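You operate a simulated robot arm through the tools that you are given. There is no shell and no other tool.

Carry out the task below with a simulated robot arm. There is one attempt and no reset: what you move stays moved.

JOB
Swing both feeler levers off, then brush the dust off the truing wheel.
Fine: the wheel stays locked; the pink brush goes back. What is to be rubbed or washed off counts as gone when no trace of it is left.

Only the result counts: the job must be done as asked and must still hold three seconds after the hand-in. Knocking over, shifting, dropping, spilling or breaking anything else fails it.

ROBOT AND FRAMES
A 6-joint arm with a two-finger parallel gripper, fixed in place. Base frame: the origin is at the foot of the arm, x ahead of it, y to its left, z up; the work surface is at about z = 800. Readings come in mm, rad, newtons and seconds.
With the tool pointing down near the work surface it reaches from about 260 to 680 mm from the base axis. Its first joint turns from -1.152 to 1.152 rad. Payload 2.9 kg.
The tool frame sits at the grasp point between the pads (the TCP): z along the fingers, y along the line on which they close. The tips reach 30 mm beyond it. The gripper opens to 110 mm. The fingers are 20 mm wide and 10 mm thick; the gripper's body (48 by 112 mm) begins 55 mm behind the TCP.
Orientation is that of the tool frame in the base frame, as [roll, pitch, yaw] about the fixed x, y, z axes, in that order (R = Rz(yaw) Ry(pitch) Rx(roll)). With the fingers straight down and closing along the base's y, the tool's x points along the base's -x, its y along +y and its z along -z.

CONTROLS
- The arm moves only by the tool nudge_tool. Its argument "motion" is a list of rows, each a list of 7 numbers: the turn, a rotation vector about the base's x, y, z in units of 90 degrees (1.0 is 90 degrees), then the shift along the base's x, y, z in units of 500 mm (1.0 is 500 mm), then the opening, from 0 (shut) to 1 (fully open). In form: [[rx, ry, rz, dx, dy, dz, claw], ...]. A call has 1 to 20 rows; each row is the pose to reach, as a shift and turn from the pose commanded when the call began. A call with a number of a shift or a turn outside -1 to 1 is refused whole. Each row takes 0.2 s and may step no farther than 50 mm and 0.15 rad from the row before; otherwise, or with a gripper value out of range, the whole call is refused. Where a pose cannot be reached the arm comes as near as it can. A force on the tool above 90 N (or 10 N above the force at the start of the call, whichever is more), or a blocked arm, ends the call early, and 0.2 s more pass. Each finger travels about 108 mm/s and halts on what it meets, pressing with about 43 N; the grip force reading is that of the motor and also rises with nothing between the fingers. The clock runs only during rows and for 0.2 s after the last one: add rows that repeat a pose to give the fingers time. The reply holds the time, the measured pose of the TCP, the force on the tool along the base axes, the opening and the grip force, in the units named above and with some noise, with the torque about the TCP (base axes, N m) and any sound that the robot's microphone picked up.
- Cameras (640 x 400 px; columns grow to the right, rows downward): "scene" is fixed at [80, 449, 1379]; the picture's right is [-0.62, -0.78, 0.00], its down [-0.44, 0.34, -0.83] and it looks along [0.65, -0.52, -0.56] (base axes); focal length 332 px, centre (320, 200). "wrist" rides on the gripper at [72, 17, -103] in the tool frame; the picture's right is [-0.23, 0.97, 0.00], its down [-0.76, -0.18, -0.62] and it looks along [-0.61, -0.14, 0.78] (tool axes); focal length 222 px, centre (320, 200). There is no depth. A picture from a camera that has moved, and an enlarged one, comes with that camera's place and axes in the base frame and with its lens. The place of the scene camera against the robot may be out by one fixed shift of up to 18 mm in any direction.
- grab_frame(camera): a new picture of that camera. It takes no simulated time.
- enlarge(camera, box): a new picture of the part [left, top, right, bottom] of that camera's present view, enlarged. It takes no simulated time.
- hand_in(): hands the job in; it is judged then, once.

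Nothing tells you positions but the pictures and the camera data. Unless the task says otherwise, let go and move clear before handing in.

The tools are called after "Call:" by a JSON object that holds its "op" and its "data". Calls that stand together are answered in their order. nudge_tool: Moves the arm, as the interface text tells. Its arguments: {"type":"object","properties":{"motion":{"type":"array"}},"required":["motion"]} The other tools are called the same way: grab_frame (camera) takes a picture; enlarge (camera, box) takes an enlarged picture of a part of a camera's view; hand_in () hands the job in.

At the start:

```text
time_s: 0.0
eef_pos: [376.7, 94.1, 1175.6]
tcp_rot: [-3.141, 0.001, 3.141]
contact_force: [0.0, -0.9, 0.0]
moment: [-0.01, -0.03, 0.0]
grip_width: 110.0
gripper_force: 0.1
```

scene: 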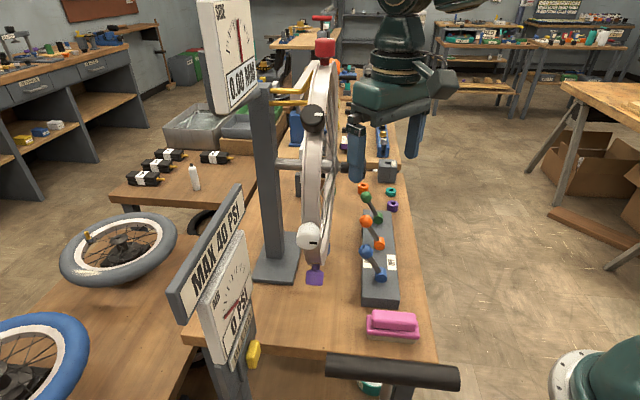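
wrist: 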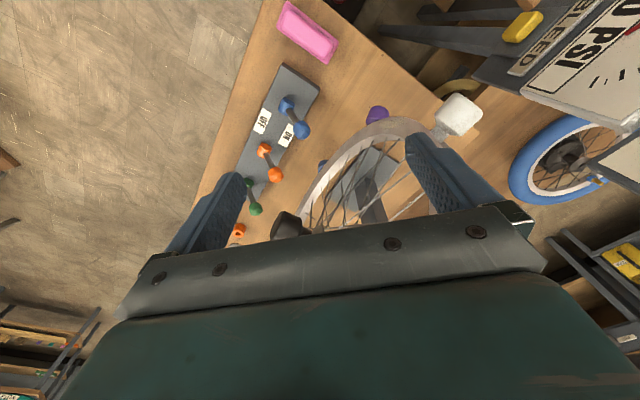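

I see a workbench with a truing stand holding a wheel, a lever panel with blue, orange and green levers, a pink brush, and some gauges. I'll take closer pictures first.

Call:
{"op": "enlarge", "data": {"camera": "scene", "box": [240, 30, 440, 155]}}

Call:
{"op": "enlarge", "data": {"camera": "scene", "box": [320, 170, 480, 270]}}

Call:
{"op": "enlarge", "data": {"camera": "scene", "box": [240, 190, 440, 315]}}

Call:
{"op": "enlarge", "data": {"camera": "scene", "box": [320, 260, 480, 360]}}

Call:
{"op": "enlarge", "data": {"camera": "wrist", "box": [220, 0, 420, 125]}}

Call:
{"op": "enlarge", "data": {"camera": "wrist", "box": [220, 90, 480, 252]}}

```text
3.20 times, centred on (340, 92) of scene
camera zoom: at [80.0, 449.0, 1379.0], right [-0.62, -0.78, 0.0], down [-0.44, 0.34, -0.83], along [0.65, -0.52, -0.56], focal length 1061 px, centre (256, 544)
```

zoom: 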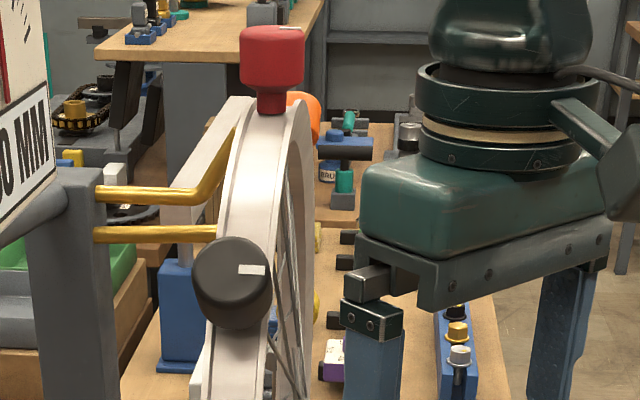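

```text
4.00 times, centred on (400, 220) of scene
camera zoom: at [80.0, 449.0, 1379.0], right [-0.62, -0.78, 0.0], down [-0.44, 0.34, -0.83], along [0.65, -0.52, -0.56], focal length 1326 px, centre (0, 120)
```

zoom: 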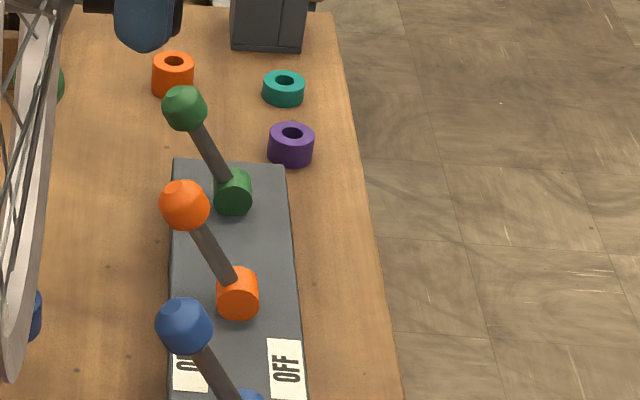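

```text
3.20 times, centred on (340, 252) of scene
camera zoom: at [80.0, 449.0, 1379.0], right [-0.62, -0.78, 0.0], down [-0.44, 0.34, -0.83], along [0.65, -0.52, -0.56], focal length 1061 px, centre (256, 32)
```

zoom: 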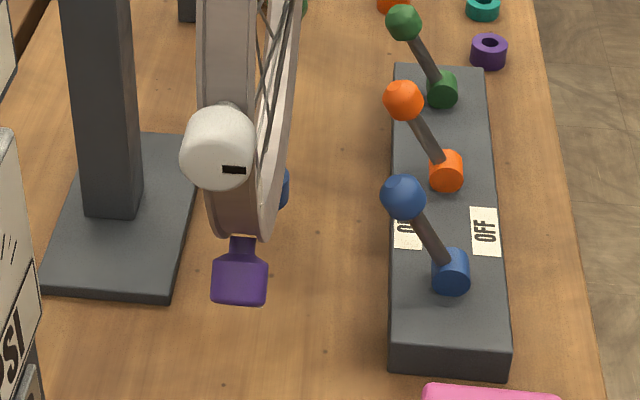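

```text
4.00 times, centred on (400, 310) of scene
camera zoom: at [80.0, 449.0, 1379.0], right [-0.62, -0.78, 0.0], down [-0.44, 0.34, -0.83], along [0.65, -0.52, -0.56], focal length 1326 px, centre (0, -240)
```

zoom: 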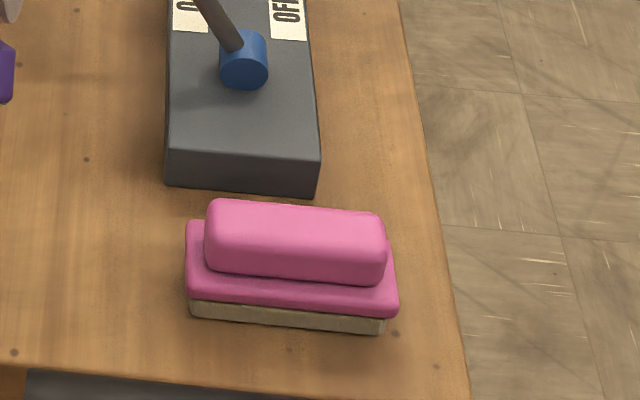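

```text
3.20 times, centred on (320, 62) of wrist
camera zoom: at [304.3, 109.6, 1279.1], right [0.23, 0.97, 0.0], down [0.76, -0.18, 0.62], along [0.61, -0.14, -0.78], focal length 711 px, centre (320, 640)
```

zoom: 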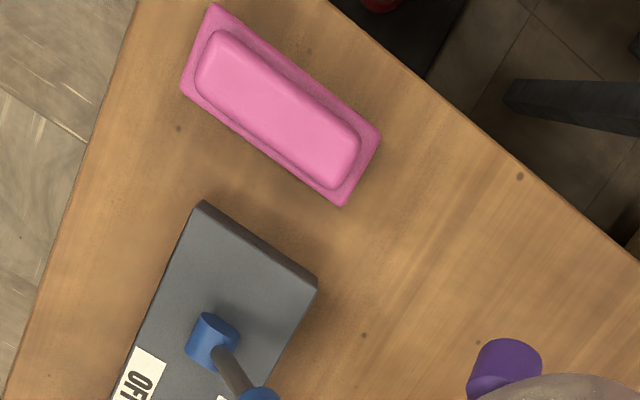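

```text
2.46 times, centred on (350, 171) of wrist
camera zoom: at [304.3, 109.6, 1279.1], right [0.23, 0.97, 0.0], down [0.76, -0.18, 0.62], along [0.61, -0.14, -0.78], focal length 547 px, centre (246, 271)
```

zoom: 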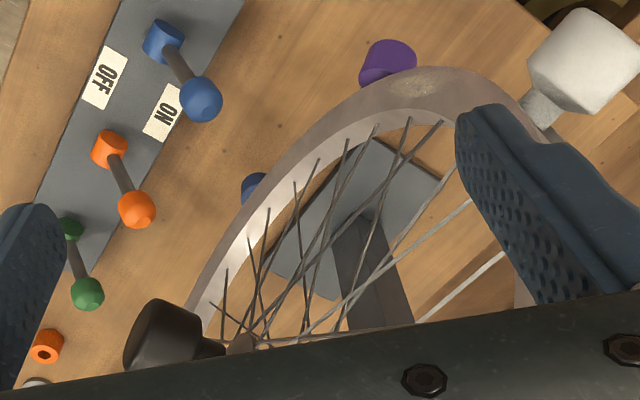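

The pink brush lies near (310, 88). The wheel stands upright and is seen edge-on, with coloured knobs round its rim, and the lever panel is beside it. I'll swing the wrist camera to the right of the wheel, staying high, to see its side and the lever labels.

Call:
{"op": "nudge_tool", "data": {"motion": [[0, 0, 0.0875, -0.015, -0.0625, 0, 1], [0, 0, 0.175, -0.03, -0.125, 0, 1], [0, 0, 0.2625, -0.045, -0.1875, 0, 1], [0, 0, 0.35, -0.06, -0.25, 0, 1], [0, 0, 0.4375, -0.075, -0.3125, 0, 1], [0, 0, 0.525, -0.09, -0.375, 0, 1], [0, 0, 0.6125, -0.105, -0.4375, 0, 1], [0, 0, 0.7, -0.12, -0.5, 0, 1], [0, 0, 0.7, -0.12, -0.5, 0, 1]]}}

Call:
{"op": "grab_frame", "data": {"camera": "wrist"}}

Call:
{"op": "grab_frame", "data": {"camera": "scene"}}

```text
time_s: 2.0
eef_pos: [314.2, -153.2, 1176.6]
tcp_rot: [-3.141, 0.001, -2.04]
contact_force: [-0.5, -0.4, -0.7]
moment: [0.0, -0.01, 0.02]
grip_width: 110.2
gripper_force: 0.1
```

```text
taken
camera wrist: at [267.7, -213.0, 1279.7], right [-0.77, 0.64, 0.0], down [0.5, 0.6, 0.62], along [0.4, 0.48, -0.78], focal length 222 px, centre (320, 200)
```

wrist: 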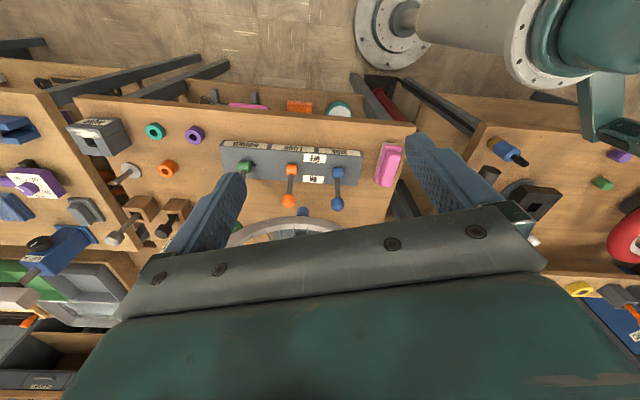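

```text
taken
```

scene: 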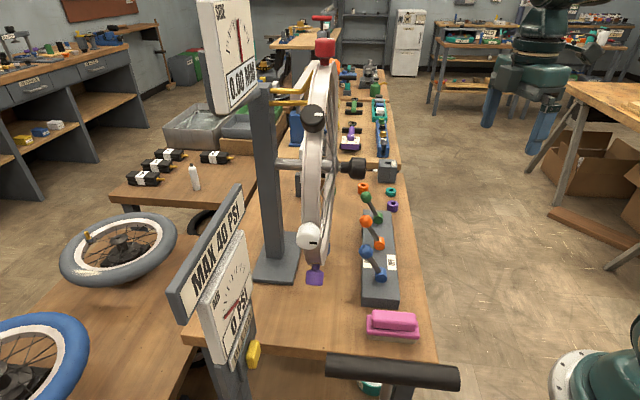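

Call:
{"op": "enlarge", "data": {"camera": "wrist", "box": [210, 120, 410, 245]}}

Call:
{"op": "enlarge", "data": {"camera": "wrist", "box": [210, 130, 290, 180]}}

Call:
{"op": "enlarge", "data": {"camera": "wrist", "box": [280, 130, 380, 192]}}

Call:
{"op": "enlarge", "data": {"camera": "scene", "box": [240, 60, 420, 172]}}

Call:
{"op": "enlarge", "data": {"camera": "scene", "box": [260, 150, 420, 250]}}

```text
3.20 times, centred on (310, 182) of wrist
camera zoom: at [267.7, -213.0, 1279.7], right [-0.77, 0.64, 0.0], down [0.5, 0.6, 0.62], along [0.4, 0.48, -0.78], focal length 711 px, centre (352, 256)
```

zoom: 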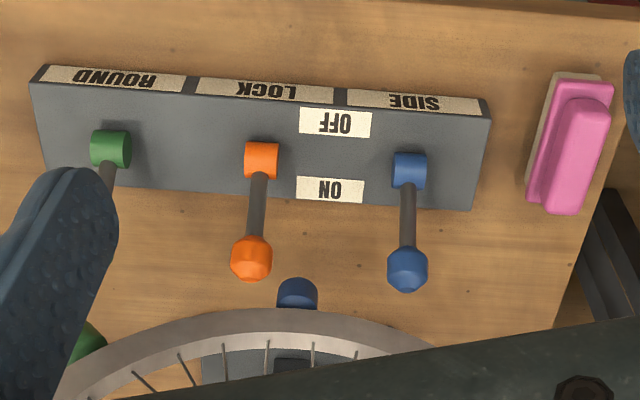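

```text
8.00 times, centred on (250, 155) of wrist
camera zoom: at [267.7, -213.0, 1279.7], right [-0.77, 0.64, 0.0], down [0.5, 0.6, 0.62], along [0.4, 0.48, -0.78], focal length 1777 px, centre (880, 560)
```

zoom: 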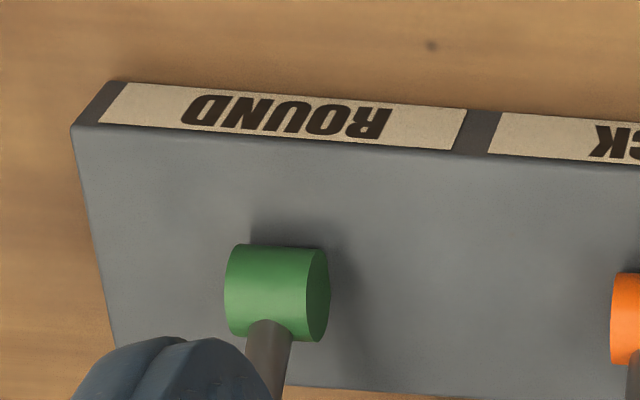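

```text
6.40 times, centred on (330, 161) of wrist
camera zoom: at [267.7, -213.0, 1279.7], right [-0.77, 0.64, 0.0], down [0.5, 0.6, 0.62], along [0.4, 0.48, -0.78], focal length 1422 px, centre (256, 450)
```

zoom: 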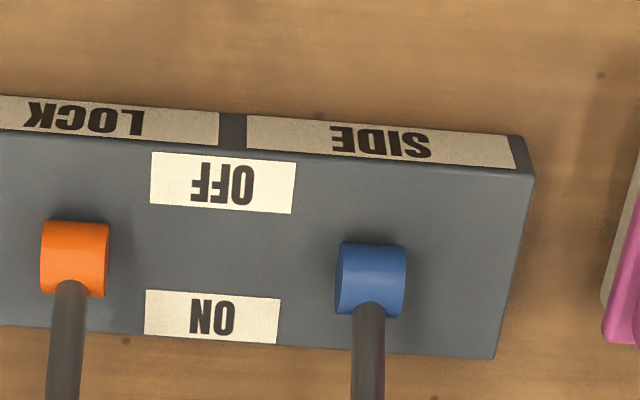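

```text
3.56 times, centred on (330, 116) of scene
camera zoom: at [80.0, 449.0, 1379.0], right [-0.62, -0.78, 0.0], down [-0.44, 0.34, -0.83], along [0.65, -0.52, -0.56], focal length 1179 px, centre (284, 499)
```

zoom: 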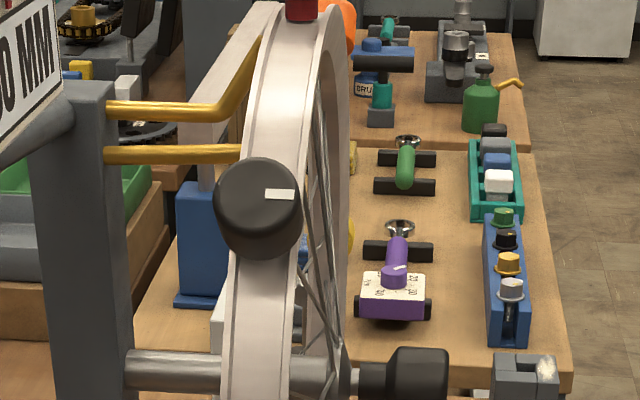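

```text
4.00 times, centred on (340, 200) of scene
camera zoom: at [80.0, 449.0, 1379.0], right [-0.62, -0.78, 0.0], down [-0.44, 0.34, -0.83], along [0.65, -0.52, -0.56], focal length 1326 px, centre (240, 200)
```

zoom: 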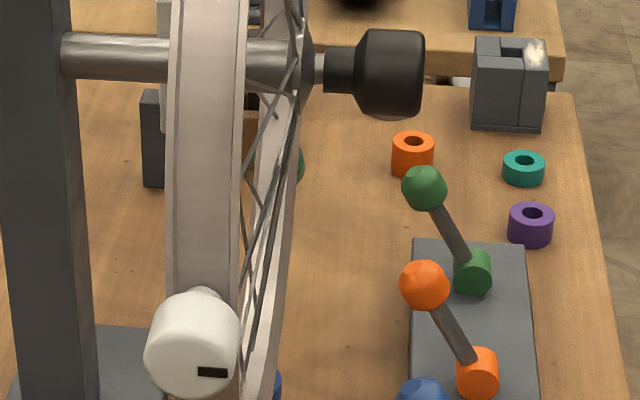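

SIDE (blue) and ROUND (green) are the two feeler levers and LOCK (orange) must stay as it is. By triangulation the blue ball is near (436, 48, 910), with its pivot at (410, 21, 843), so OFF lies toward the robot. I'll approach blue with the tool tilted, coming from the robot side so it stays clear of the wheel.

Call:
{"op": "nudge_tool", "data": {"motion": [[0, 0, -0.04, 0.0253, 0.0584, -0.03, 0.5], [0, 0, -0.08, 0.0507, 0.1167, -0.06, 0.5], [0, 0, -0.12, 0.076, 0.175, -0.09, 0.5], [0, 0, -0.16, 0.1013, 0.2334, -0.12, 0.5], [0, 0, -0.2, 0.1267, 0.2918, -0.15, 0.5], [0, 0, -0.2, 0.1267, 0.2918, -0.15, 0.5]]}}

Call:
{"op": "grab_frame", "data": {"camera": "wrist"}}

Call:
{"op": "grab_frame", "data": {"camera": "scene"}}

```text
time_s: 3.4
eef_pos: [380.8, -9.7, 1101.6]
tcp_rot: [3.142, 0.0, -2.358]
contact_force: [0.1, -0.3, 0.4]
moment: [0.04, -0.02, -0.02]
grip_width: 55.1
gripper_force: 0.0
```

```text
taken
camera wrist: at [316.9, -50.7, 1203.8], right [-0.53, 0.85, 0.0], down [0.66, 0.41, 0.62], along [0.53, 0.33, -0.78], focal length 222 px, centre (320, 200)
```

wrist: 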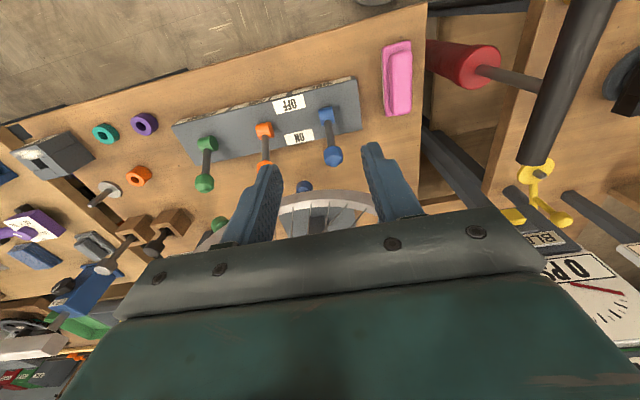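

```text
taken
```

scene: 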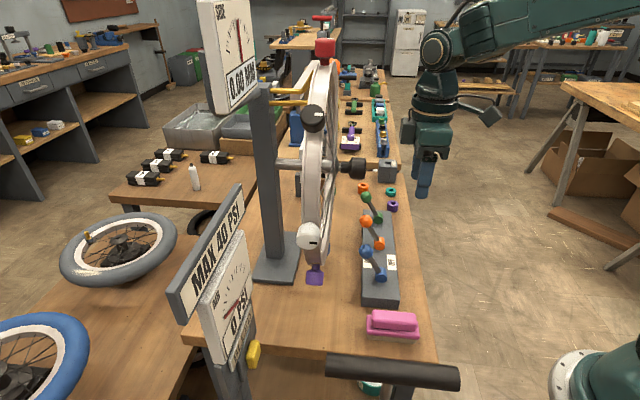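

Call:
{"op": "enlarge", "data": {"camera": "wrist", "box": [170, 70, 410, 220]}}

```text
2.67 times, centred on (290, 145) of wrist
camera zoom: at [316.9, -50.7, 1203.8], right [-0.53, 0.85, 0.0], down [0.66, 0.41, 0.62], along [0.53, 0.33, -0.78], focal length 592 px, centre (400, 347)
```

zoom: 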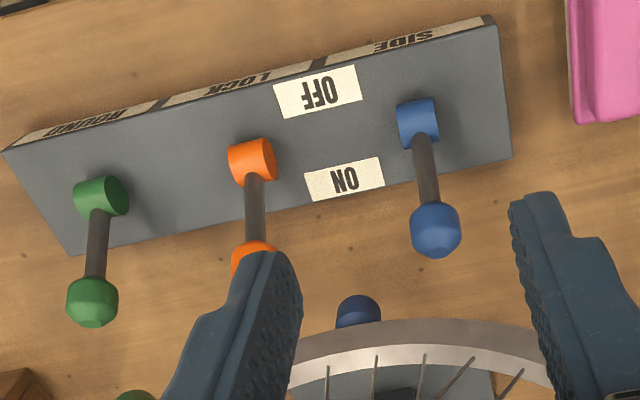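

Call:
{"op": "nudge_tool", "data": {"motion": [[0.0587, -0.0587, 0, 0.01075, 0.011, -0.03, 0.5], [0.1174, -0.1174, 0, 0.0215, 0.022, -0.09, 0.5], [0.1762, -0.1762, 0, 0.0322, 0.033, -0.15, 0.5], [0.235, -0.235, 0, 0.043, 0.044, -0.208, 0.5], [0.235, -0.235, 0, 0.043, 0.044, -0.208, 0.5]]}}

Call:
{"op": "grab_frame", "data": {"camera": "wrist"}}

Call:
{"op": "enlarge", "data": {"camera": "scene", "box": [240, 100, 480, 300]}}

```text
time_s: 4.6
eef_pos: [402.8, 12.8, 998.0]
tcp_rot: [3.141, 0.523, -2.356]
contact_force: [0.4, 0.3, -0.1]
moment: [0.05, -0.03, -0.02]
grip_width: 54.9
gripper_force: 0.0
```

```text
taken
camera wrist: at [310.6, -57.8, 1050.0], right [-0.55, 0.83, 0.11], down [0.37, 0.12, 0.92], along [0.75, 0.55, -0.37], focal length 222 px, centre (320, 200)
```

wrist: 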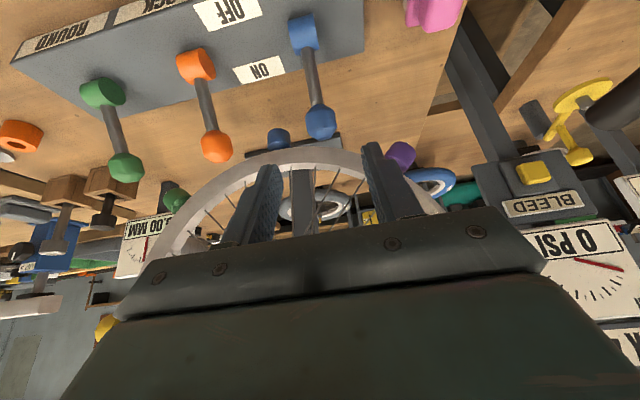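

```text
2.00 times, centred on (360, 200) of scene
camera zoom: at [80.0, 449.0, 1379.0], right [-0.62, -0.78, 0.0], down [-0.44, 0.34, -0.83], along [0.65, -0.52, -0.56], focal length 663 px, centre (240, 200)
```

zoom: 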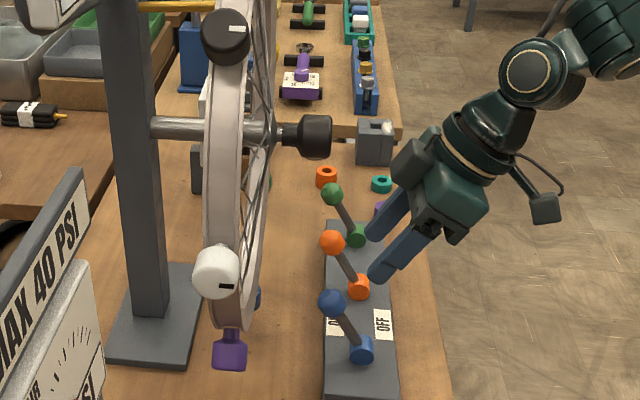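

The blue ball is confirmed at about (437, 47, 910). I'll slide the fingers down astride it and close on it.

Call:
{"op": "nudge_tool", "data": {"motion": [[0, 0, 0, 0.0235, 0.0232, -0.0577, 0.5], [0, 0, 0, 0.047, 0.0464, -0.1155, 0.5], [0, 0, 0, 0.0706, 0.0696, -0.1732, 0.5], [0, 0, 0, 0.0706, 0.0696, -0.1732, 0.5]]}}

Call:
{"op": "grab_frame", "data": {"camera": "wrist"}}

Call:
{"op": "enlarge", "data": {"camera": "scene", "box": [300, 160, 480, 310]}}

```text
time_s: 5.6
eef_pos: [437.9, 46.4, 911.0]
tcp_rot: [3.14, 0.522, -2.358]
contact_force: [-0.2, -0.1, 0.3]
moment: [-0.01, 0.0, 0.0]
grip_width: 55.0
gripper_force: 0.0
```

```text
taken
camera wrist: at [345.1, -24.2, 963.8], right [-0.55, 0.83, 0.11], down [0.37, 0.12, 0.92], along [0.75, 0.55, -0.37], focal length 222 px, centre (320, 200)
```

wrist: 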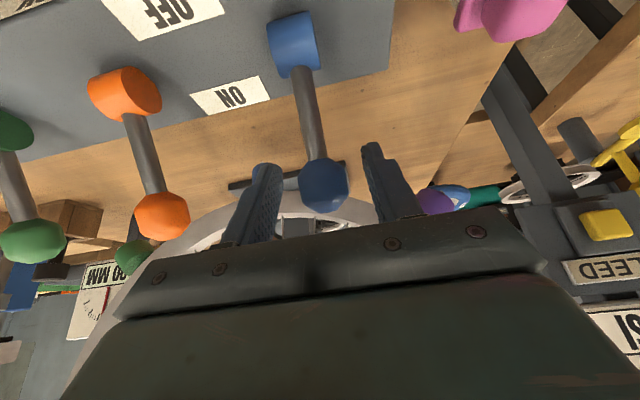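

```text
2.67 times, centred on (390, 235) of scene
camera zoom: at [80.0, 449.0, 1379.0], right [-0.62, -0.78, 0.0], down [-0.44, 0.34, -0.83], along [0.65, -0.52, -0.56], focal length 884 px, centre (133, 107)
```

zoom: 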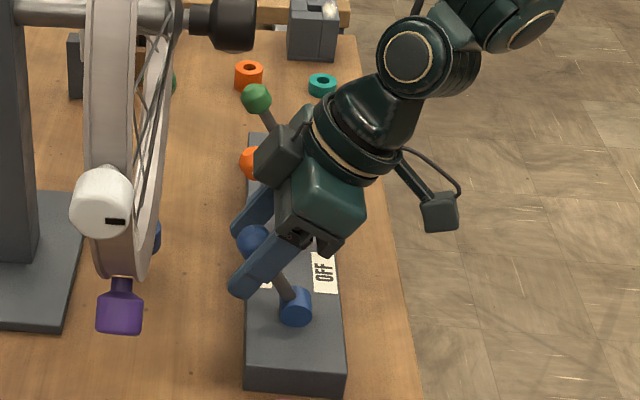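

The ball sits between the pads, so I'll close on it now.

Call:
{"op": "nudge_tool", "data": {"motion": [[0, 0, 0, 0, 0, 0, 0], [0, 0, 0, 0, 0, 0, 0], [0, 0, 0, 0, 0, 0, 0]]}}

```text
time_s: 6.4
eef_pos: [436.3, 47.6, 910.5]
tcp_rot: [3.138, 0.523, -2.355]
contact_force: [-8.4, 11.9, -1.0]
moment: [0.27, -0.12, -0.02]
grip_width: 27.3
gripper_force: 45.2
```

The ball is gripped (27 mm wide). I'll swing it along its arc toward OFF.

Call:
{"op": "nudge_tool", "data": {"motion": [[0, 0, 0, -0.0073, -0.0074, 0.0047, 0], [0, 0, 0, -0.01462, -0.01479, 0.0094, 0], [0, 0, 0, -0.0235, -0.0238, 0.0132, 0], [0, 0, 0, -0.03276, -0.03313, 0.0162, 0], [0, 0, 0, -0.042, -0.0425, 0.018, 0], [0, 0, 0, -0.05132, -0.0519, 0.0186, 0], [0, 0, 0, -0.0606, -0.0613, 0.018, 0], [0, 0, 0, -0.06988, -0.07067, 0.0162, 0]]}}

Call:
{"op": "enlarge", "data": {"camera": "scene", "box": [300, 160, 480, 310]}}

```text
time_s: 8.2
eef_pos: [402.0, 12.8, 921.2]
tcp_rot: [3.138, 0.53, -2.354]
contact_force: [0.0, 20.6, 14.8]
moment: [1.03, -0.9, 0.02]
grip_width: 26.6
gripper_force: 45.4
```

```text
2.67 times, centred on (390, 235) of scene
camera zoom: at [79.8, 449.5, 1378.8], right [-0.62, -0.78, 0.0], down [-0.44, 0.34, -0.83], along [0.65, -0.52, -0.56], focal length 884 px, centre (133, 107)
```

zoom: 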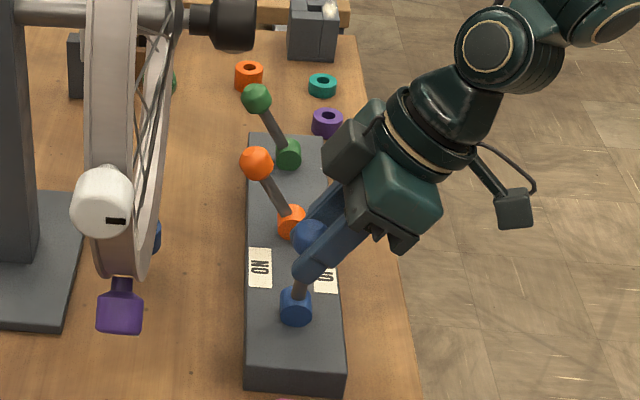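

Call:
{"op": "nudge_tool", "data": {"motion": [[0, 0, 0, -0.009, -0.0091, -0.003, 0], [0, 0, 0, -0.01814, -0.01835, -0.0068, 0], [0, 0, 0, -0.0255, -0.0258, -0.0112, 0], [0, 0, 0, -0.03276, -0.03313, -0.0162, 0]]}}

Call:
{"op": "grab_frame", "data": {"camera": "wrist"}}

Call:
{"op": "enlarge", "data": {"camera": "scene", "box": [300, 160, 480, 310]}}

```text
time_s: 9.2
eef_pos: [385.5, -3.4, 910.5]
tcp_rot: [3.136, 0.529, -2.356]
contact_force: [-2.1, 14.1, 21.3]
moment: [0.99, -0.87, 0.12]
grip_width: 27.2
gripper_force: 44.8
```

```text
taken
camera wrist: at [293.0, -74.2, 963.3], right [-0.55, 0.83, 0.12], down [0.37, 0.11, 0.92], along [0.75, 0.55, -0.37], focal length 222 px, centre (320, 200)
```

wrist: 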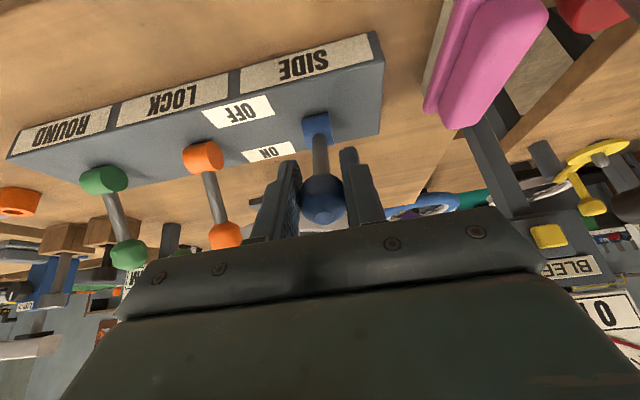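

```text
2.67 times, centred on (390, 235) of scene
camera zoom: at [79.6, 449.3, 1378.9], right [-0.62, -0.78, 0.0], down [-0.44, 0.34, -0.83], along [0.65, -0.52, -0.56], focal length 884 px, centre (133, 107)
```

zoom: 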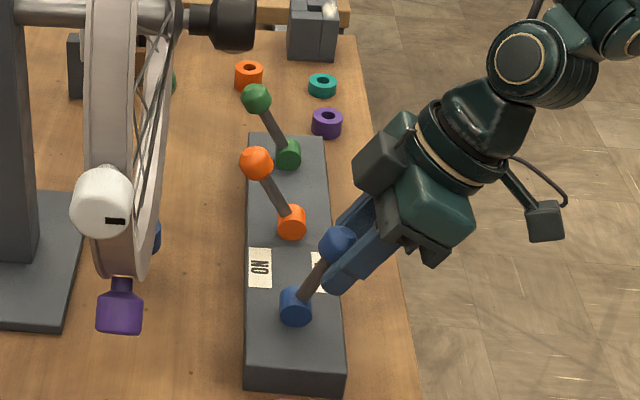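

Call:
{"op": "nudge_tool", "data": {"motion": [[0, 0, 0, -0.0044, -0.0044, -0.0036, 0], [0, 0, 0, -0.0087, -0.0088, -0.0074, 0]]}}

```text
time_s: 9.8
eef_pos: [382.4, -7.7, 907.6]
tcp_rot: [3.139, 0.53, -2.356]
contact_force: [-0.2, 13.7, 17.1]
moment: [0.98, -0.95, 0.1]
grip_width: 27.2
gripper_force: 45.3
```

Call:
{"op": "nudge_tool", "data": {"motion": [[0, 0, 0, -0.0044, -0.0045, -0.0049, 0], [0, 0, 0, -0.0089, -0.009, -0.0098, 0]]}}

Call:
{"op": "enlarge", "data": {"camera": "scene", "box": [300, 160, 480, 310]}}

Call:
{"op": "grab_frame", "data": {"camera": "scene"}}

```text
time_s: 10.4
eef_pos: [376.2, -11.2, 904.0]
tcp_rot: [3.139, 0.529, -2.354]
contact_force: [-9.0, 12.3, 27.4]
moment: [0.58, -0.47, 0.11]
grip_width: 26.8
gripper_force: 44.8
```

```text
2.67 times, centred on (390, 235) of scene
camera zoom: at [79.5, 449.3, 1378.9], right [-0.62, -0.78, 0.0], down [-0.44, 0.34, -0.83], along [0.65, -0.52, -0.56], focal length 884 px, centre (133, 107)
```

zoom: 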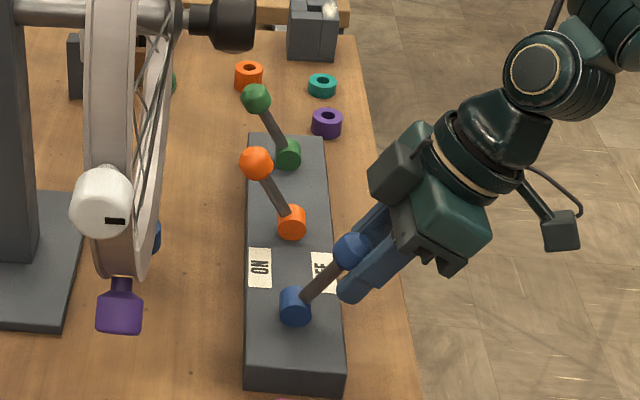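

```text
taken
```

scene: 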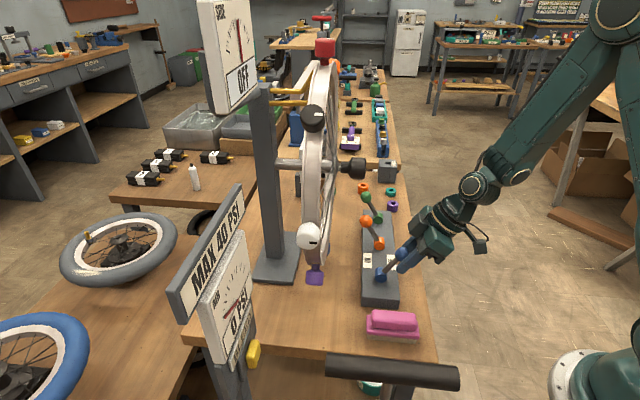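

The gauge now reads "OFF", so the SIDE lever is off. I'll release it, back out, and move to the green ROUND lever at about (586, -101, 910).

Call:
{"op": "nudge_tool", "data": {"motion": [[0, 0, 0, 0, 0, 0, 0.5], [0, 0, 0, 0, 0, 0, 0.5], [0, 0, 0, -0.0235, -0.0237, 0.0577, 0.5], [0, 0, 0, -0.0469, -0.0474, 0.1155, 0.5], [0, 0, 0, -0.0703, -0.0711, 0.1732, 0.5], [0, 0, 0, -0.0703, -0.0711, 0.1732, 0.5]]}}

Call:
{"op": "grab_frame", "data": {"camera": "wrist"}}

Call:
{"op": "enlarge", "data": {"camera": "scene", "box": [300, 160, 480, 310]}}

```text
time_s: 11.8
eef_pos: [339.5, -50.4, 988.5]
tcp_rot: [3.141, 0.522, -2.356]
contact_force: [-0.5, 0.5, 0.3]
moment: [-0.01, 0.01, -0.03]
grip_width: 55.0
gripper_force: 0.1
```

```text
taken
camera wrist: at [247.1, -120.2, 1041.5], right [-0.55, 0.83, 0.11], down [0.37, 0.12, 0.92], along [0.75, 0.55, -0.38], focal length 222 px, centre (320, 200)
```

wrist: 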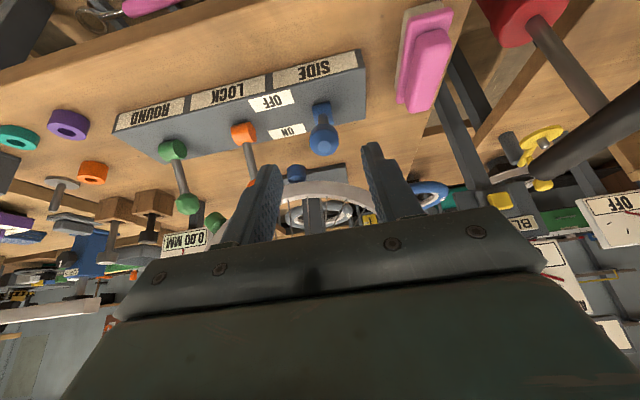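

```text
2.67 times, centred on (390, 235) of scene
camera zoom: at [80.0, 449.0, 1379.0], right [-0.62, -0.78, 0.0], down [-0.44, 0.34, -0.83], along [0.65, -0.52, -0.56], focal length 884 px, centre (133, 107)
```

zoom: 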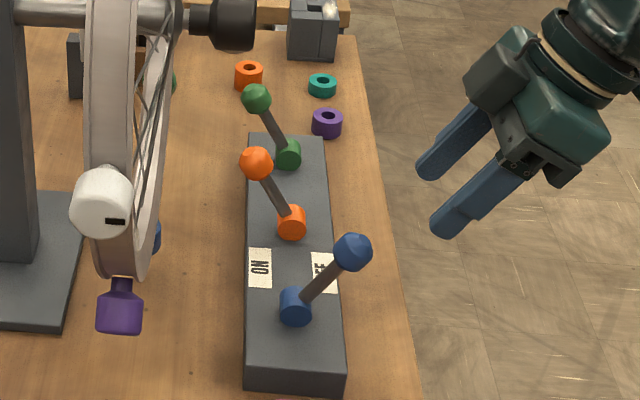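

Call:
{"op": "nudge_tool", "data": {"motion": [[0, 0, 0, 0.0837, -0.0348, 0.02, 0.5], [0, 0, 0, 0.1674, -0.0696, 0.04, 0.5], [0, 0, 0, 0.2511, -0.1043, 0.04, 0.5], [0, 0, 0, 0.3348, -0.1391, 0.03, 0.5], [0, 0, 0, 0.4185, -0.1739, 0.0172, 0.5], [0, 0, 0, 0.4185, -0.1739, 0.0172, 0.5]]}}

Call:
{"op": "grab_frame", "data": {"camera": "wrist"}}

Call:
{"op": "grab_frame", "data": {"camera": "scene"}}

```text
time_s: 13.2
eef_pos: [550.1, -138.5, 998.0]
tcp_rot: [-3.141, 0.522, -2.356]
contact_force: [-0.2, 0.3, -0.4]
moment: [0.04, 0.02, -0.01]
grip_width: 55.1
gripper_force: 0.1
```

```text
taken
camera wrist: at [457.6, -209.1, 1050.7], right [-0.55, 0.83, 0.11], down [0.37, 0.12, 0.92], along [0.75, 0.55, -0.38], focal length 222 px, centre (320, 200)
```

wrist: 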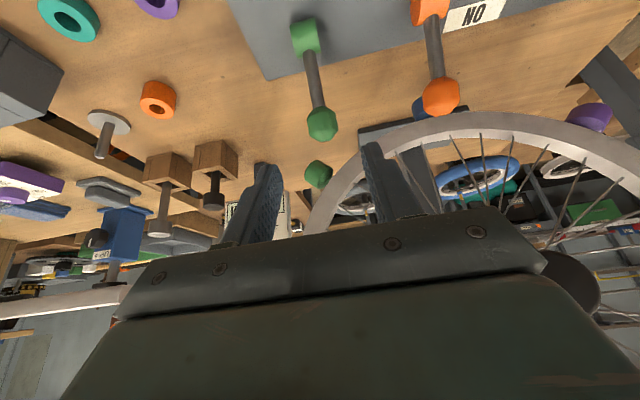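

```text
taken
```

scene: 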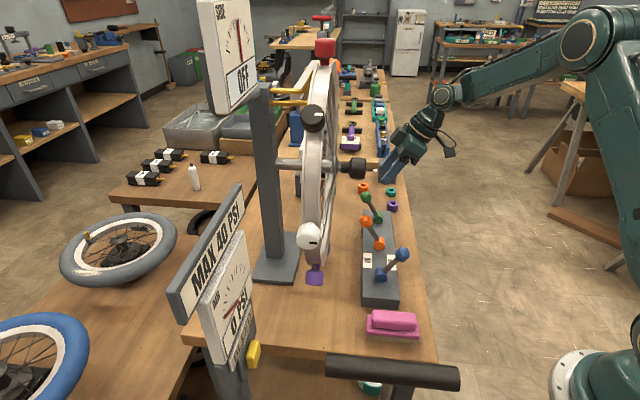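

Call:
{"op": "nudge_tool", "data": {"motion": [[0, 0, 0, 0.0228, 0.0227, -0.0577, 0.5], [0, 0, 0, 0.0456, 0.0453, -0.1155, 0.5], [0, 0, 0, 0.0684, 0.068, -0.1732, 0.5], [0, 0, 0, 0.0684, 0.068, -0.1732, 0.5]]}}

Call:
{"op": "grab_frame", "data": {"camera": "wrist"}}

Call:
{"op": "enlarge", "data": {"camera": "scene", "box": [300, 120, 480, 270]}}

```text
time_s: 14.2
eef_pos: [586.1, -103.6, 911.5]
tcp_rot: [-3.141, 0.521, -2.356]
contact_force: [-1.7, 0.1, -0.5]
moment: [0.01, 0.01, 0.0]
grip_width: 55.0
gripper_force: 0.0
```

```text
taken
camera wrist: at [493.2, -174.0, 964.0], right [-0.55, 0.83, 0.11], down [0.37, 0.12, 0.92], along [0.75, 0.55, -0.38], focal length 222 px, centre (320, 200)
```

wrist: 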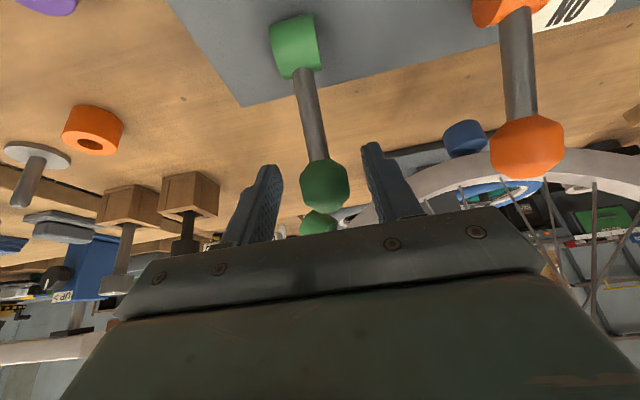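

```text
2.67 times, centred on (390, 195) of scene
camera zoom: at [80.0, 449.0, 1379.0], right [-0.62, -0.78, 0.0], down [-0.44, 0.34, -0.83], along [0.65, -0.52, -0.56], focal length 884 px, centre (133, 213)
```

zoom: 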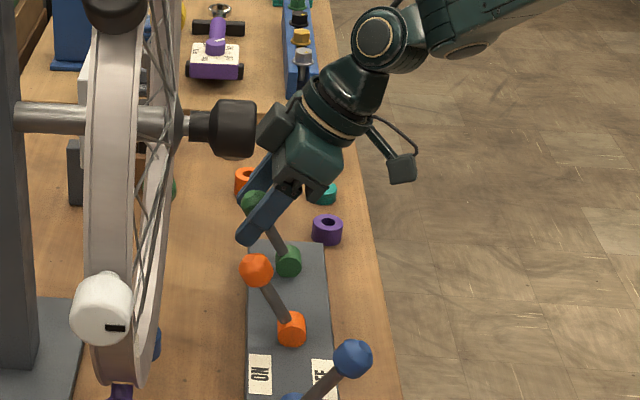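

Call:
{"op": "nudge_tool", "data": {"motion": [[0, 0, 0, 0, 0, 0, 0], [0, 0, 0, 0, 0, 0, 0], [0, 0, 0, 0, 0, 0, 0]]}}

Call:
{"op": "nudge_tool", "data": {"motion": [[0, 0, 0, -0.0073, -0.0074, 0.0047, 0], [0, 0, 0, -0.01462, -0.01479, 0.0094, 0], [0, 0, 0, -0.0235, -0.0238, 0.0132, 0], [0, 0, 0, -0.03276, -0.03313, 0.0162, 0], [0, 0, 0, -0.042, -0.0425, 0.018, 0], [0, 0, 0, -0.05132, -0.0519, 0.0186, 0], [0, 0, 0, -0.0606, -0.0613, 0.018, 0], [0, 0, 0, -0.06988, -0.07067, 0.0162, 0]]}}

Call:
{"op": "nudge_tool", "data": {"motion": [[0, 0, 0, -0.009, -0.0091, -0.003, 0], [0, 0, 0, -0.01814, -0.01835, -0.0068, 0], [0, 0, 0, -0.0255, -0.0258, -0.0112, 0], [0, 0, 0, -0.03276, -0.03313, -0.0162, 0]]}}

Call:
{"op": "grab_frame", "data": {"camera": "wrist"}}

Call:
{"op": "enlarge", "data": {"camera": "scene", "box": [300, 120, 480, 270]}}

```text
time_s: 15.0
eef_pos: [584.0, -102.3, 911.7]
tcp_rot: [3.134, 0.523, -2.355]
contact_force: [-20.7, 13.7, 5.2]
moment: [0.09, 0.25, 0.04]
grip_width: 27.2
gripper_force: 45.5
```

```text
time_s: 16.8
eef_pos: [550.2, -134.9, 921.8]
tcp_rot: [-3.14, 0.529, -2.348]
contact_force: [-1.3, 22.5, 18.3]
moment: [1.08, -0.82, 0.12]
grip_width: 27.0
gripper_force: 44.7
```

```text
time_s: 17.8
eef_pos: [534.0, -152.2, 910.5]
tcp_rot: [-3.14, 0.527, -2.351]
contact_force: [-0.4, 15.4, 16.2]
moment: [1.05, -0.93, 0.12]
grip_width: 27.0
gripper_force: 45.0
```

```text
taken
camera wrist: at [441.0, -223.4, 963.7], right [-0.55, 0.82, 0.11], down [0.37, 0.12, 0.92], along [0.75, 0.55, -0.37], focal length 222 px, centre (320, 200)
```

wrist: 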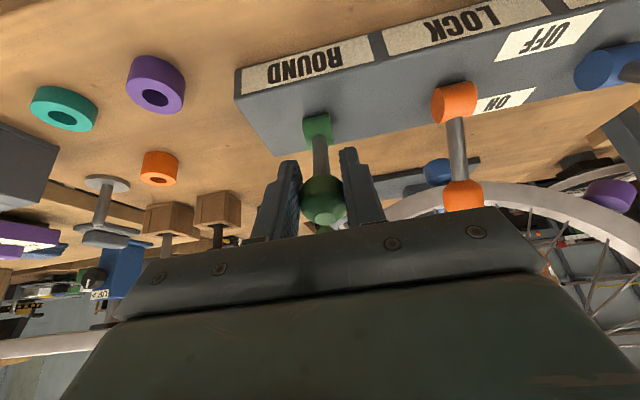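

```text
2.67 times, centred on (390, 195) of scene
camera zoom: at [79.7, 449.4, 1378.9], right [-0.62, -0.78, 0.0], down [-0.44, 0.34, -0.83], along [0.65, -0.52, -0.56], focal length 884 px, centre (133, 213)
```

zoom: 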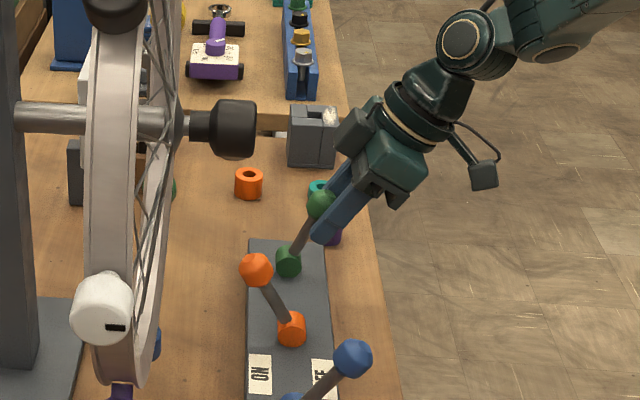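

Call:
{"op": "nudge_tool", "data": {"motion": [[0, 0, 0, -0.0044, -0.0044, -0.0036, 0], [0, 0, 0, -0.0087, -0.0088, -0.0074, 0], [0, 0, 0, -0.0131, -0.0133, -0.0123, 0], [0, 0, 0, -0.0176, -0.0178, -0.0172, 0]]}}

Call:
{"op": "nudge_tool", "data": {"motion": [[0, 0, 0, 0, 0, 0, 0.5], [0, 0, 0, 0, 0, 0, 0.5], [0, 0, 0, -0.0235, -0.0237, 0.0577, 0.5], [0, 0, 0, -0.0469, -0.0474, 0.1155, 0.5], [0, 0, 0, -0.0703, -0.0711, 0.1732, 0.5], [0, 0, 0, -0.0703, -0.0711, 0.1732, 0.5]]}}

Call:
{"op": "grab_frame", "data": {"camera": "wrist"}}

Call:
{"op": "grab_frame", "data": {"camera": "scene"}}

```text
time_s: 18.8
eef_pos: [524.3, -162.6, 903.7]
tcp_rot: [3.139, 0.525, -2.352]
contact_force: [-10.6, 16.2, 18.0]
moment: [0.88, -0.74, 0.26]
grip_width: 26.2
gripper_force: 44.6
```

```text
time_s: 20.2
eef_pos: [490.1, -199.0, 988.6]
tcp_rot: [-3.14, 0.522, -2.356]
contact_force: [0.5, 0.1, 0.3]
moment: [0.05, -0.03, 0.04]
grip_width: 55.0
gripper_force: 0.0
```

```text
taken
camera wrist: at [397.7, -268.8, 1040.8], right [-0.55, 0.83, 0.11], down [0.37, 0.12, 0.92], along [0.75, 0.55, -0.38], focal length 222 px, centre (320, 200)
```

wrist: 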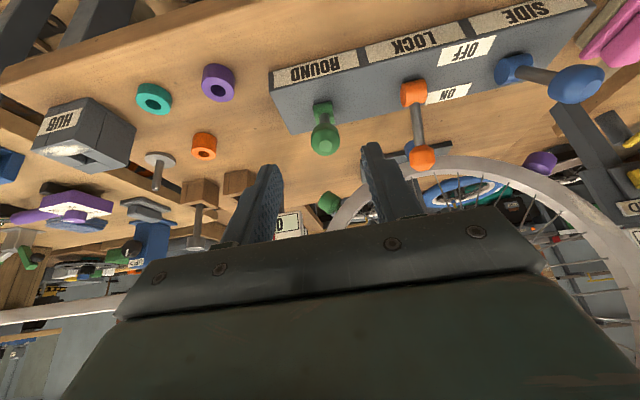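

```text
taken
```

scene: 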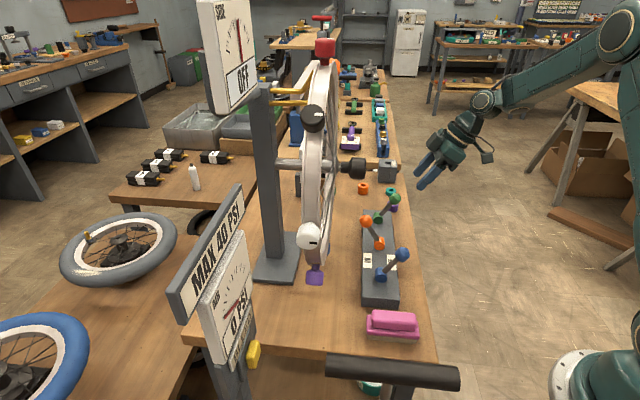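

Both feeler levers look swung to OFF. I'll check the second gauge and look for the dust on the wheel.

Call:
{"op": "enlarge", "data": {"camera": "wrist", "box": [250, 190, 330, 240]}}

Call:
{"op": "enlarge", "data": {"camera": "wrist", "box": [320, 140, 640, 340]}}

Call:
{"op": "enlarge", "data": {"camera": "scene", "box": [240, 30, 400, 130]}}

Call:
{"op": "enlarge", "data": {"camera": "scene", "box": [260, 110, 420, 210]}}

Call:
{"op": "enlarge", "data": {"camera": "scene", "box": [260, 200, 420, 300]}}

```text
8.00 times, centred on (290, 215) of wrist
camera zoom: at [397.7, -268.8, 1040.8], right [-0.55, 0.83, 0.11], down [0.37, 0.12, 0.92], along [0.75, 0.55, -0.38], focal length 1777 px, centre (560, 80)
```

zoom: 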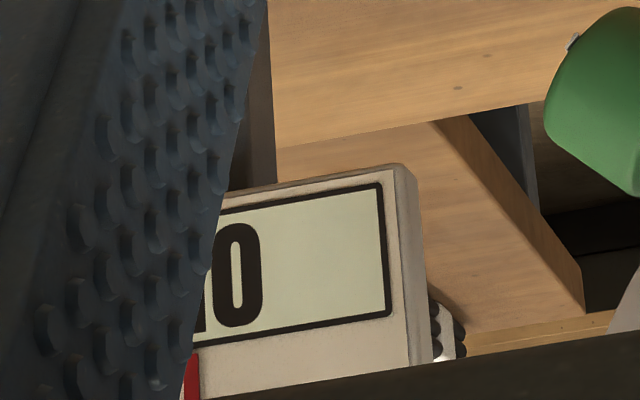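

```text
2.00 times, centred on (480, 240) of wrist
camera zoom: at [397.7, -268.8, 1040.8], right [-0.55, 0.83, 0.11], down [0.37, 0.12, 0.92], along [0.75, 0.55, -0.38], focal length 444 px, centre (0, 120)
```

zoom: 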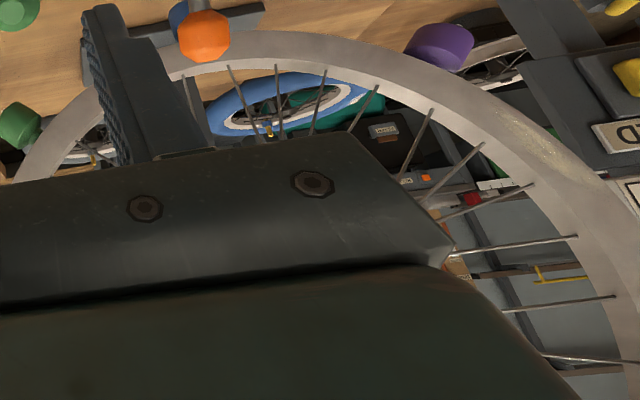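

```text
4.00 times, centred on (320, 80) of scene
camera zoom: at [80.0, 449.0, 1379.0], right [-0.62, -0.78, 0.0], down [-0.44, 0.34, -0.83], along [0.65, -0.52, -0.56], focal length 1326 px, centre (320, 680)
```

zoom: 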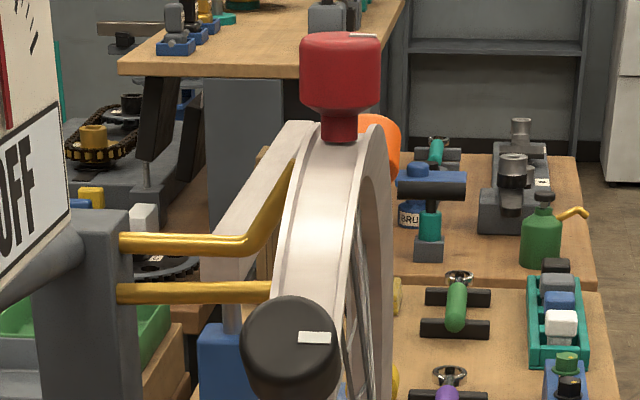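

```text
4.00 times, centred on (340, 160) of scene
camera zoom: at [80.0, 449.0, 1379.0], right [-0.62, -0.78, 0.0], down [-0.44, 0.34, -0.83], along [0.65, -0.52, -0.56], focal length 1326 px, centre (240, 360)
```

zoom: 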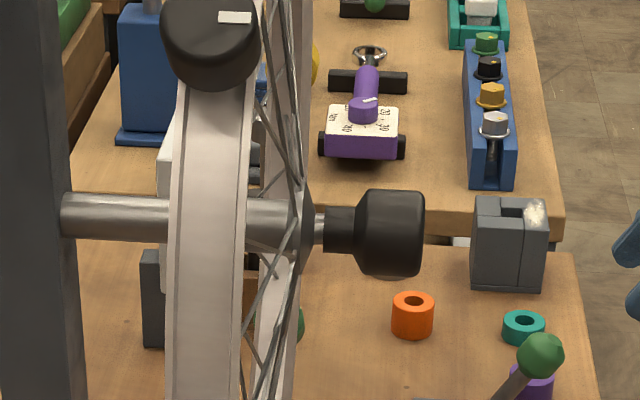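

```text
4.00 times, centred on (340, 250) of scene
camera zoom: at [80.0, 449.0, 1379.0], right [-0.62, -0.78, 0.0], down [-0.44, 0.34, -0.83], along [0.65, -0.52, -0.56], focal length 1326 px, centre (240, 0)
```

zoom: 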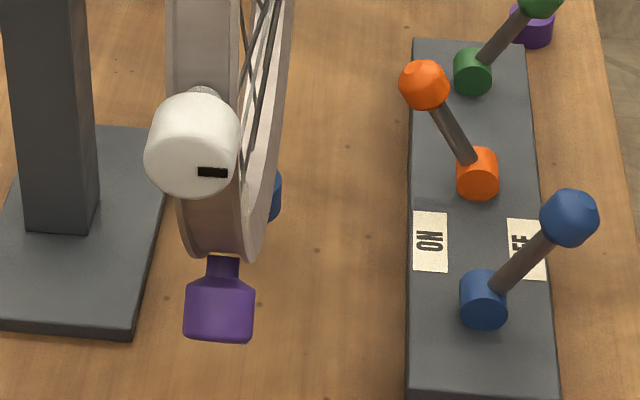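

The dust shows as a tan speckle on the robot-facing side of the rim, between the purple and white knobs. I'll tilt the camera to look squarely at the wheel and map it all.

Call:
{"op": "nudge_tool", "data": {"motion": [[0.047, -0.047, 0, -0.046, 0.0436, 0.0368, 0.5], [0.094, -0.094, 0, -0.092, 0.0872, 0.0736, 0.5], [0.141, -0.141, 0, -0.138, 0.1308, 0.1104, 0.5], [0.188, -0.188, 0, -0.184, 0.1744, 0.1472, 0.5], [0.235, -0.235, 0, -0.23, 0.218, 0.184, 0.5], [0.235, -0.235, 0, -0.23, 0.218, 0.184, 0.5]]}}

Call:
{"op": "grab_frame", "data": {"camera": "wrist"}}

Call:
{"op": "grab_frame", "data": {"camera": "scene"}}

```text
time_s: 21.6
eef_pos: [375.6, -90.3, 1081.2]
tcp_rot: [-3.141, 1.044, -2.356]
contact_force: [1.1, -0.8, -0.2]
moment: [0.02, 0.02, 0.0]
grip_width: 55.0
gripper_force: 0.0
```

```text
taken
camera wrist: at [275.2, -167.6, 1069.1], right [-0.61, 0.77, 0.2], down [0.01, -0.24, 0.97], along [0.79, 0.59, 0.13], focal length 222 px, centre (320, 200)
```

wrist: 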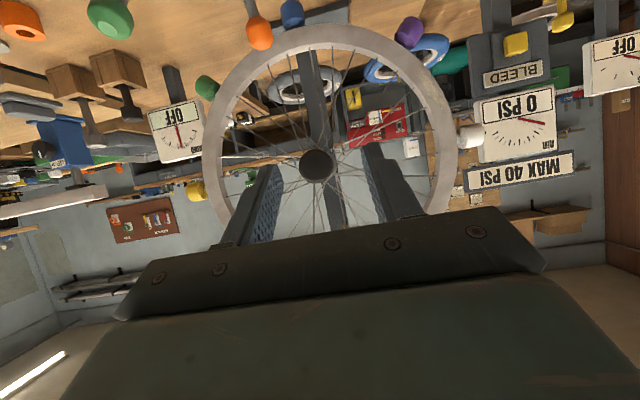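

```text
taken
```

scene: 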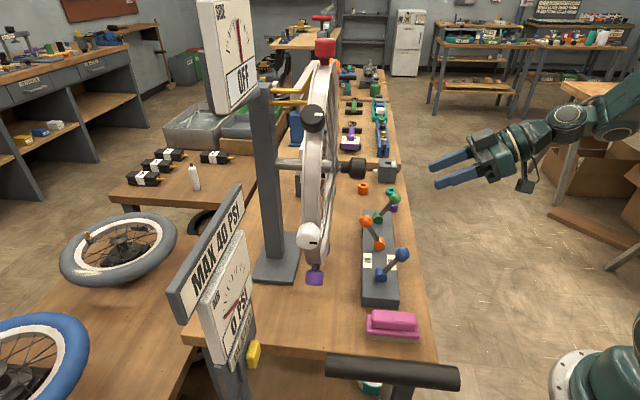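

Both runout gauges now read OFF. I'll zoom in on the rim to find the dust.

Call:
{"op": "enlarge", "data": {"camera": "wrist", "box": [190, 10, 350, 110]}}

Call:
{"op": "enlarge", "data": {"camera": "wrist", "box": [340, 10, 500, 110]}}

Call:
{"op": "enlarge", "data": {"camera": "wrist", "box": [340, 110, 500, 210]}}

Call:
{"op": "enlarge", "data": {"camera": "wrist", "box": [180, 100, 340, 200]}}

```text
4.00 times, centred on (270, 60) of wrist
camera zoom: at [275.2, -167.6, 1069.1], right [-0.61, 0.77, 0.2], down [0.01, -0.24, 0.97], along [0.79, 0.59, 0.13], focal length 888 px, centre (520, 760)
```

zoom: 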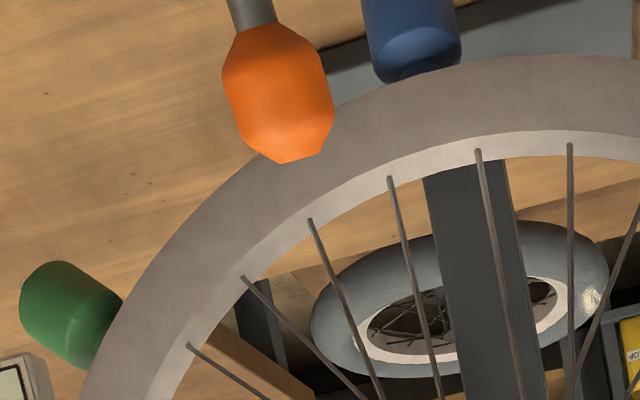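

```text
4.00 times, centred on (420, 60) of wrist
camera zoom: at [275.2, -167.6, 1069.1], right [-0.61, 0.77, 0.2], down [0.01, -0.24, 0.97], along [0.79, 0.59, 0.13], focal length 888 px, centre (-80, 760)
```

zoom: 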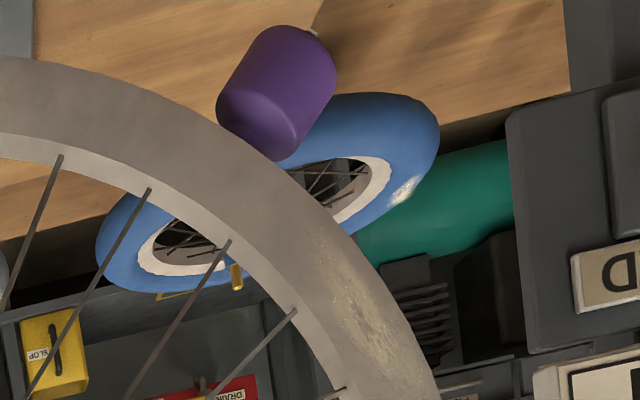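

```text
4.00 times, centred on (420, 160) of wrist
camera zoom: at [275.2, -167.6, 1069.1], right [-0.61, 0.77, 0.2], down [0.01, -0.24, 0.97], along [0.79, 0.59, 0.13], focal length 888 px, centre (-80, 360)
```

zoom: 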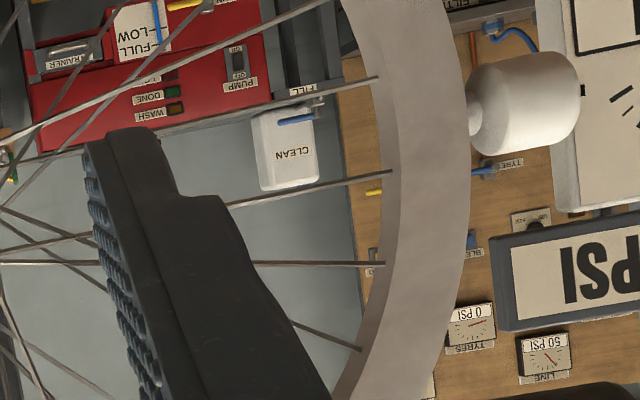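

```text
4.00 times, centred on (260, 150) of wrist
camera zoom: at [275.2, -167.6, 1069.1], right [-0.61, 0.77, 0.2], down [0.01, -0.24, 0.97], along [0.79, 0.59, 0.13], focal length 888 px, centre (560, 400)
```

zoom: 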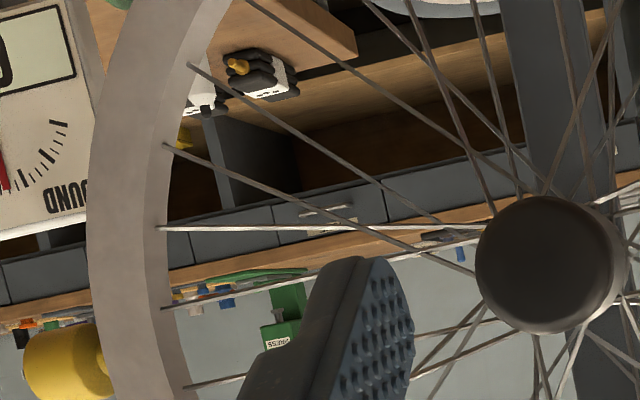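

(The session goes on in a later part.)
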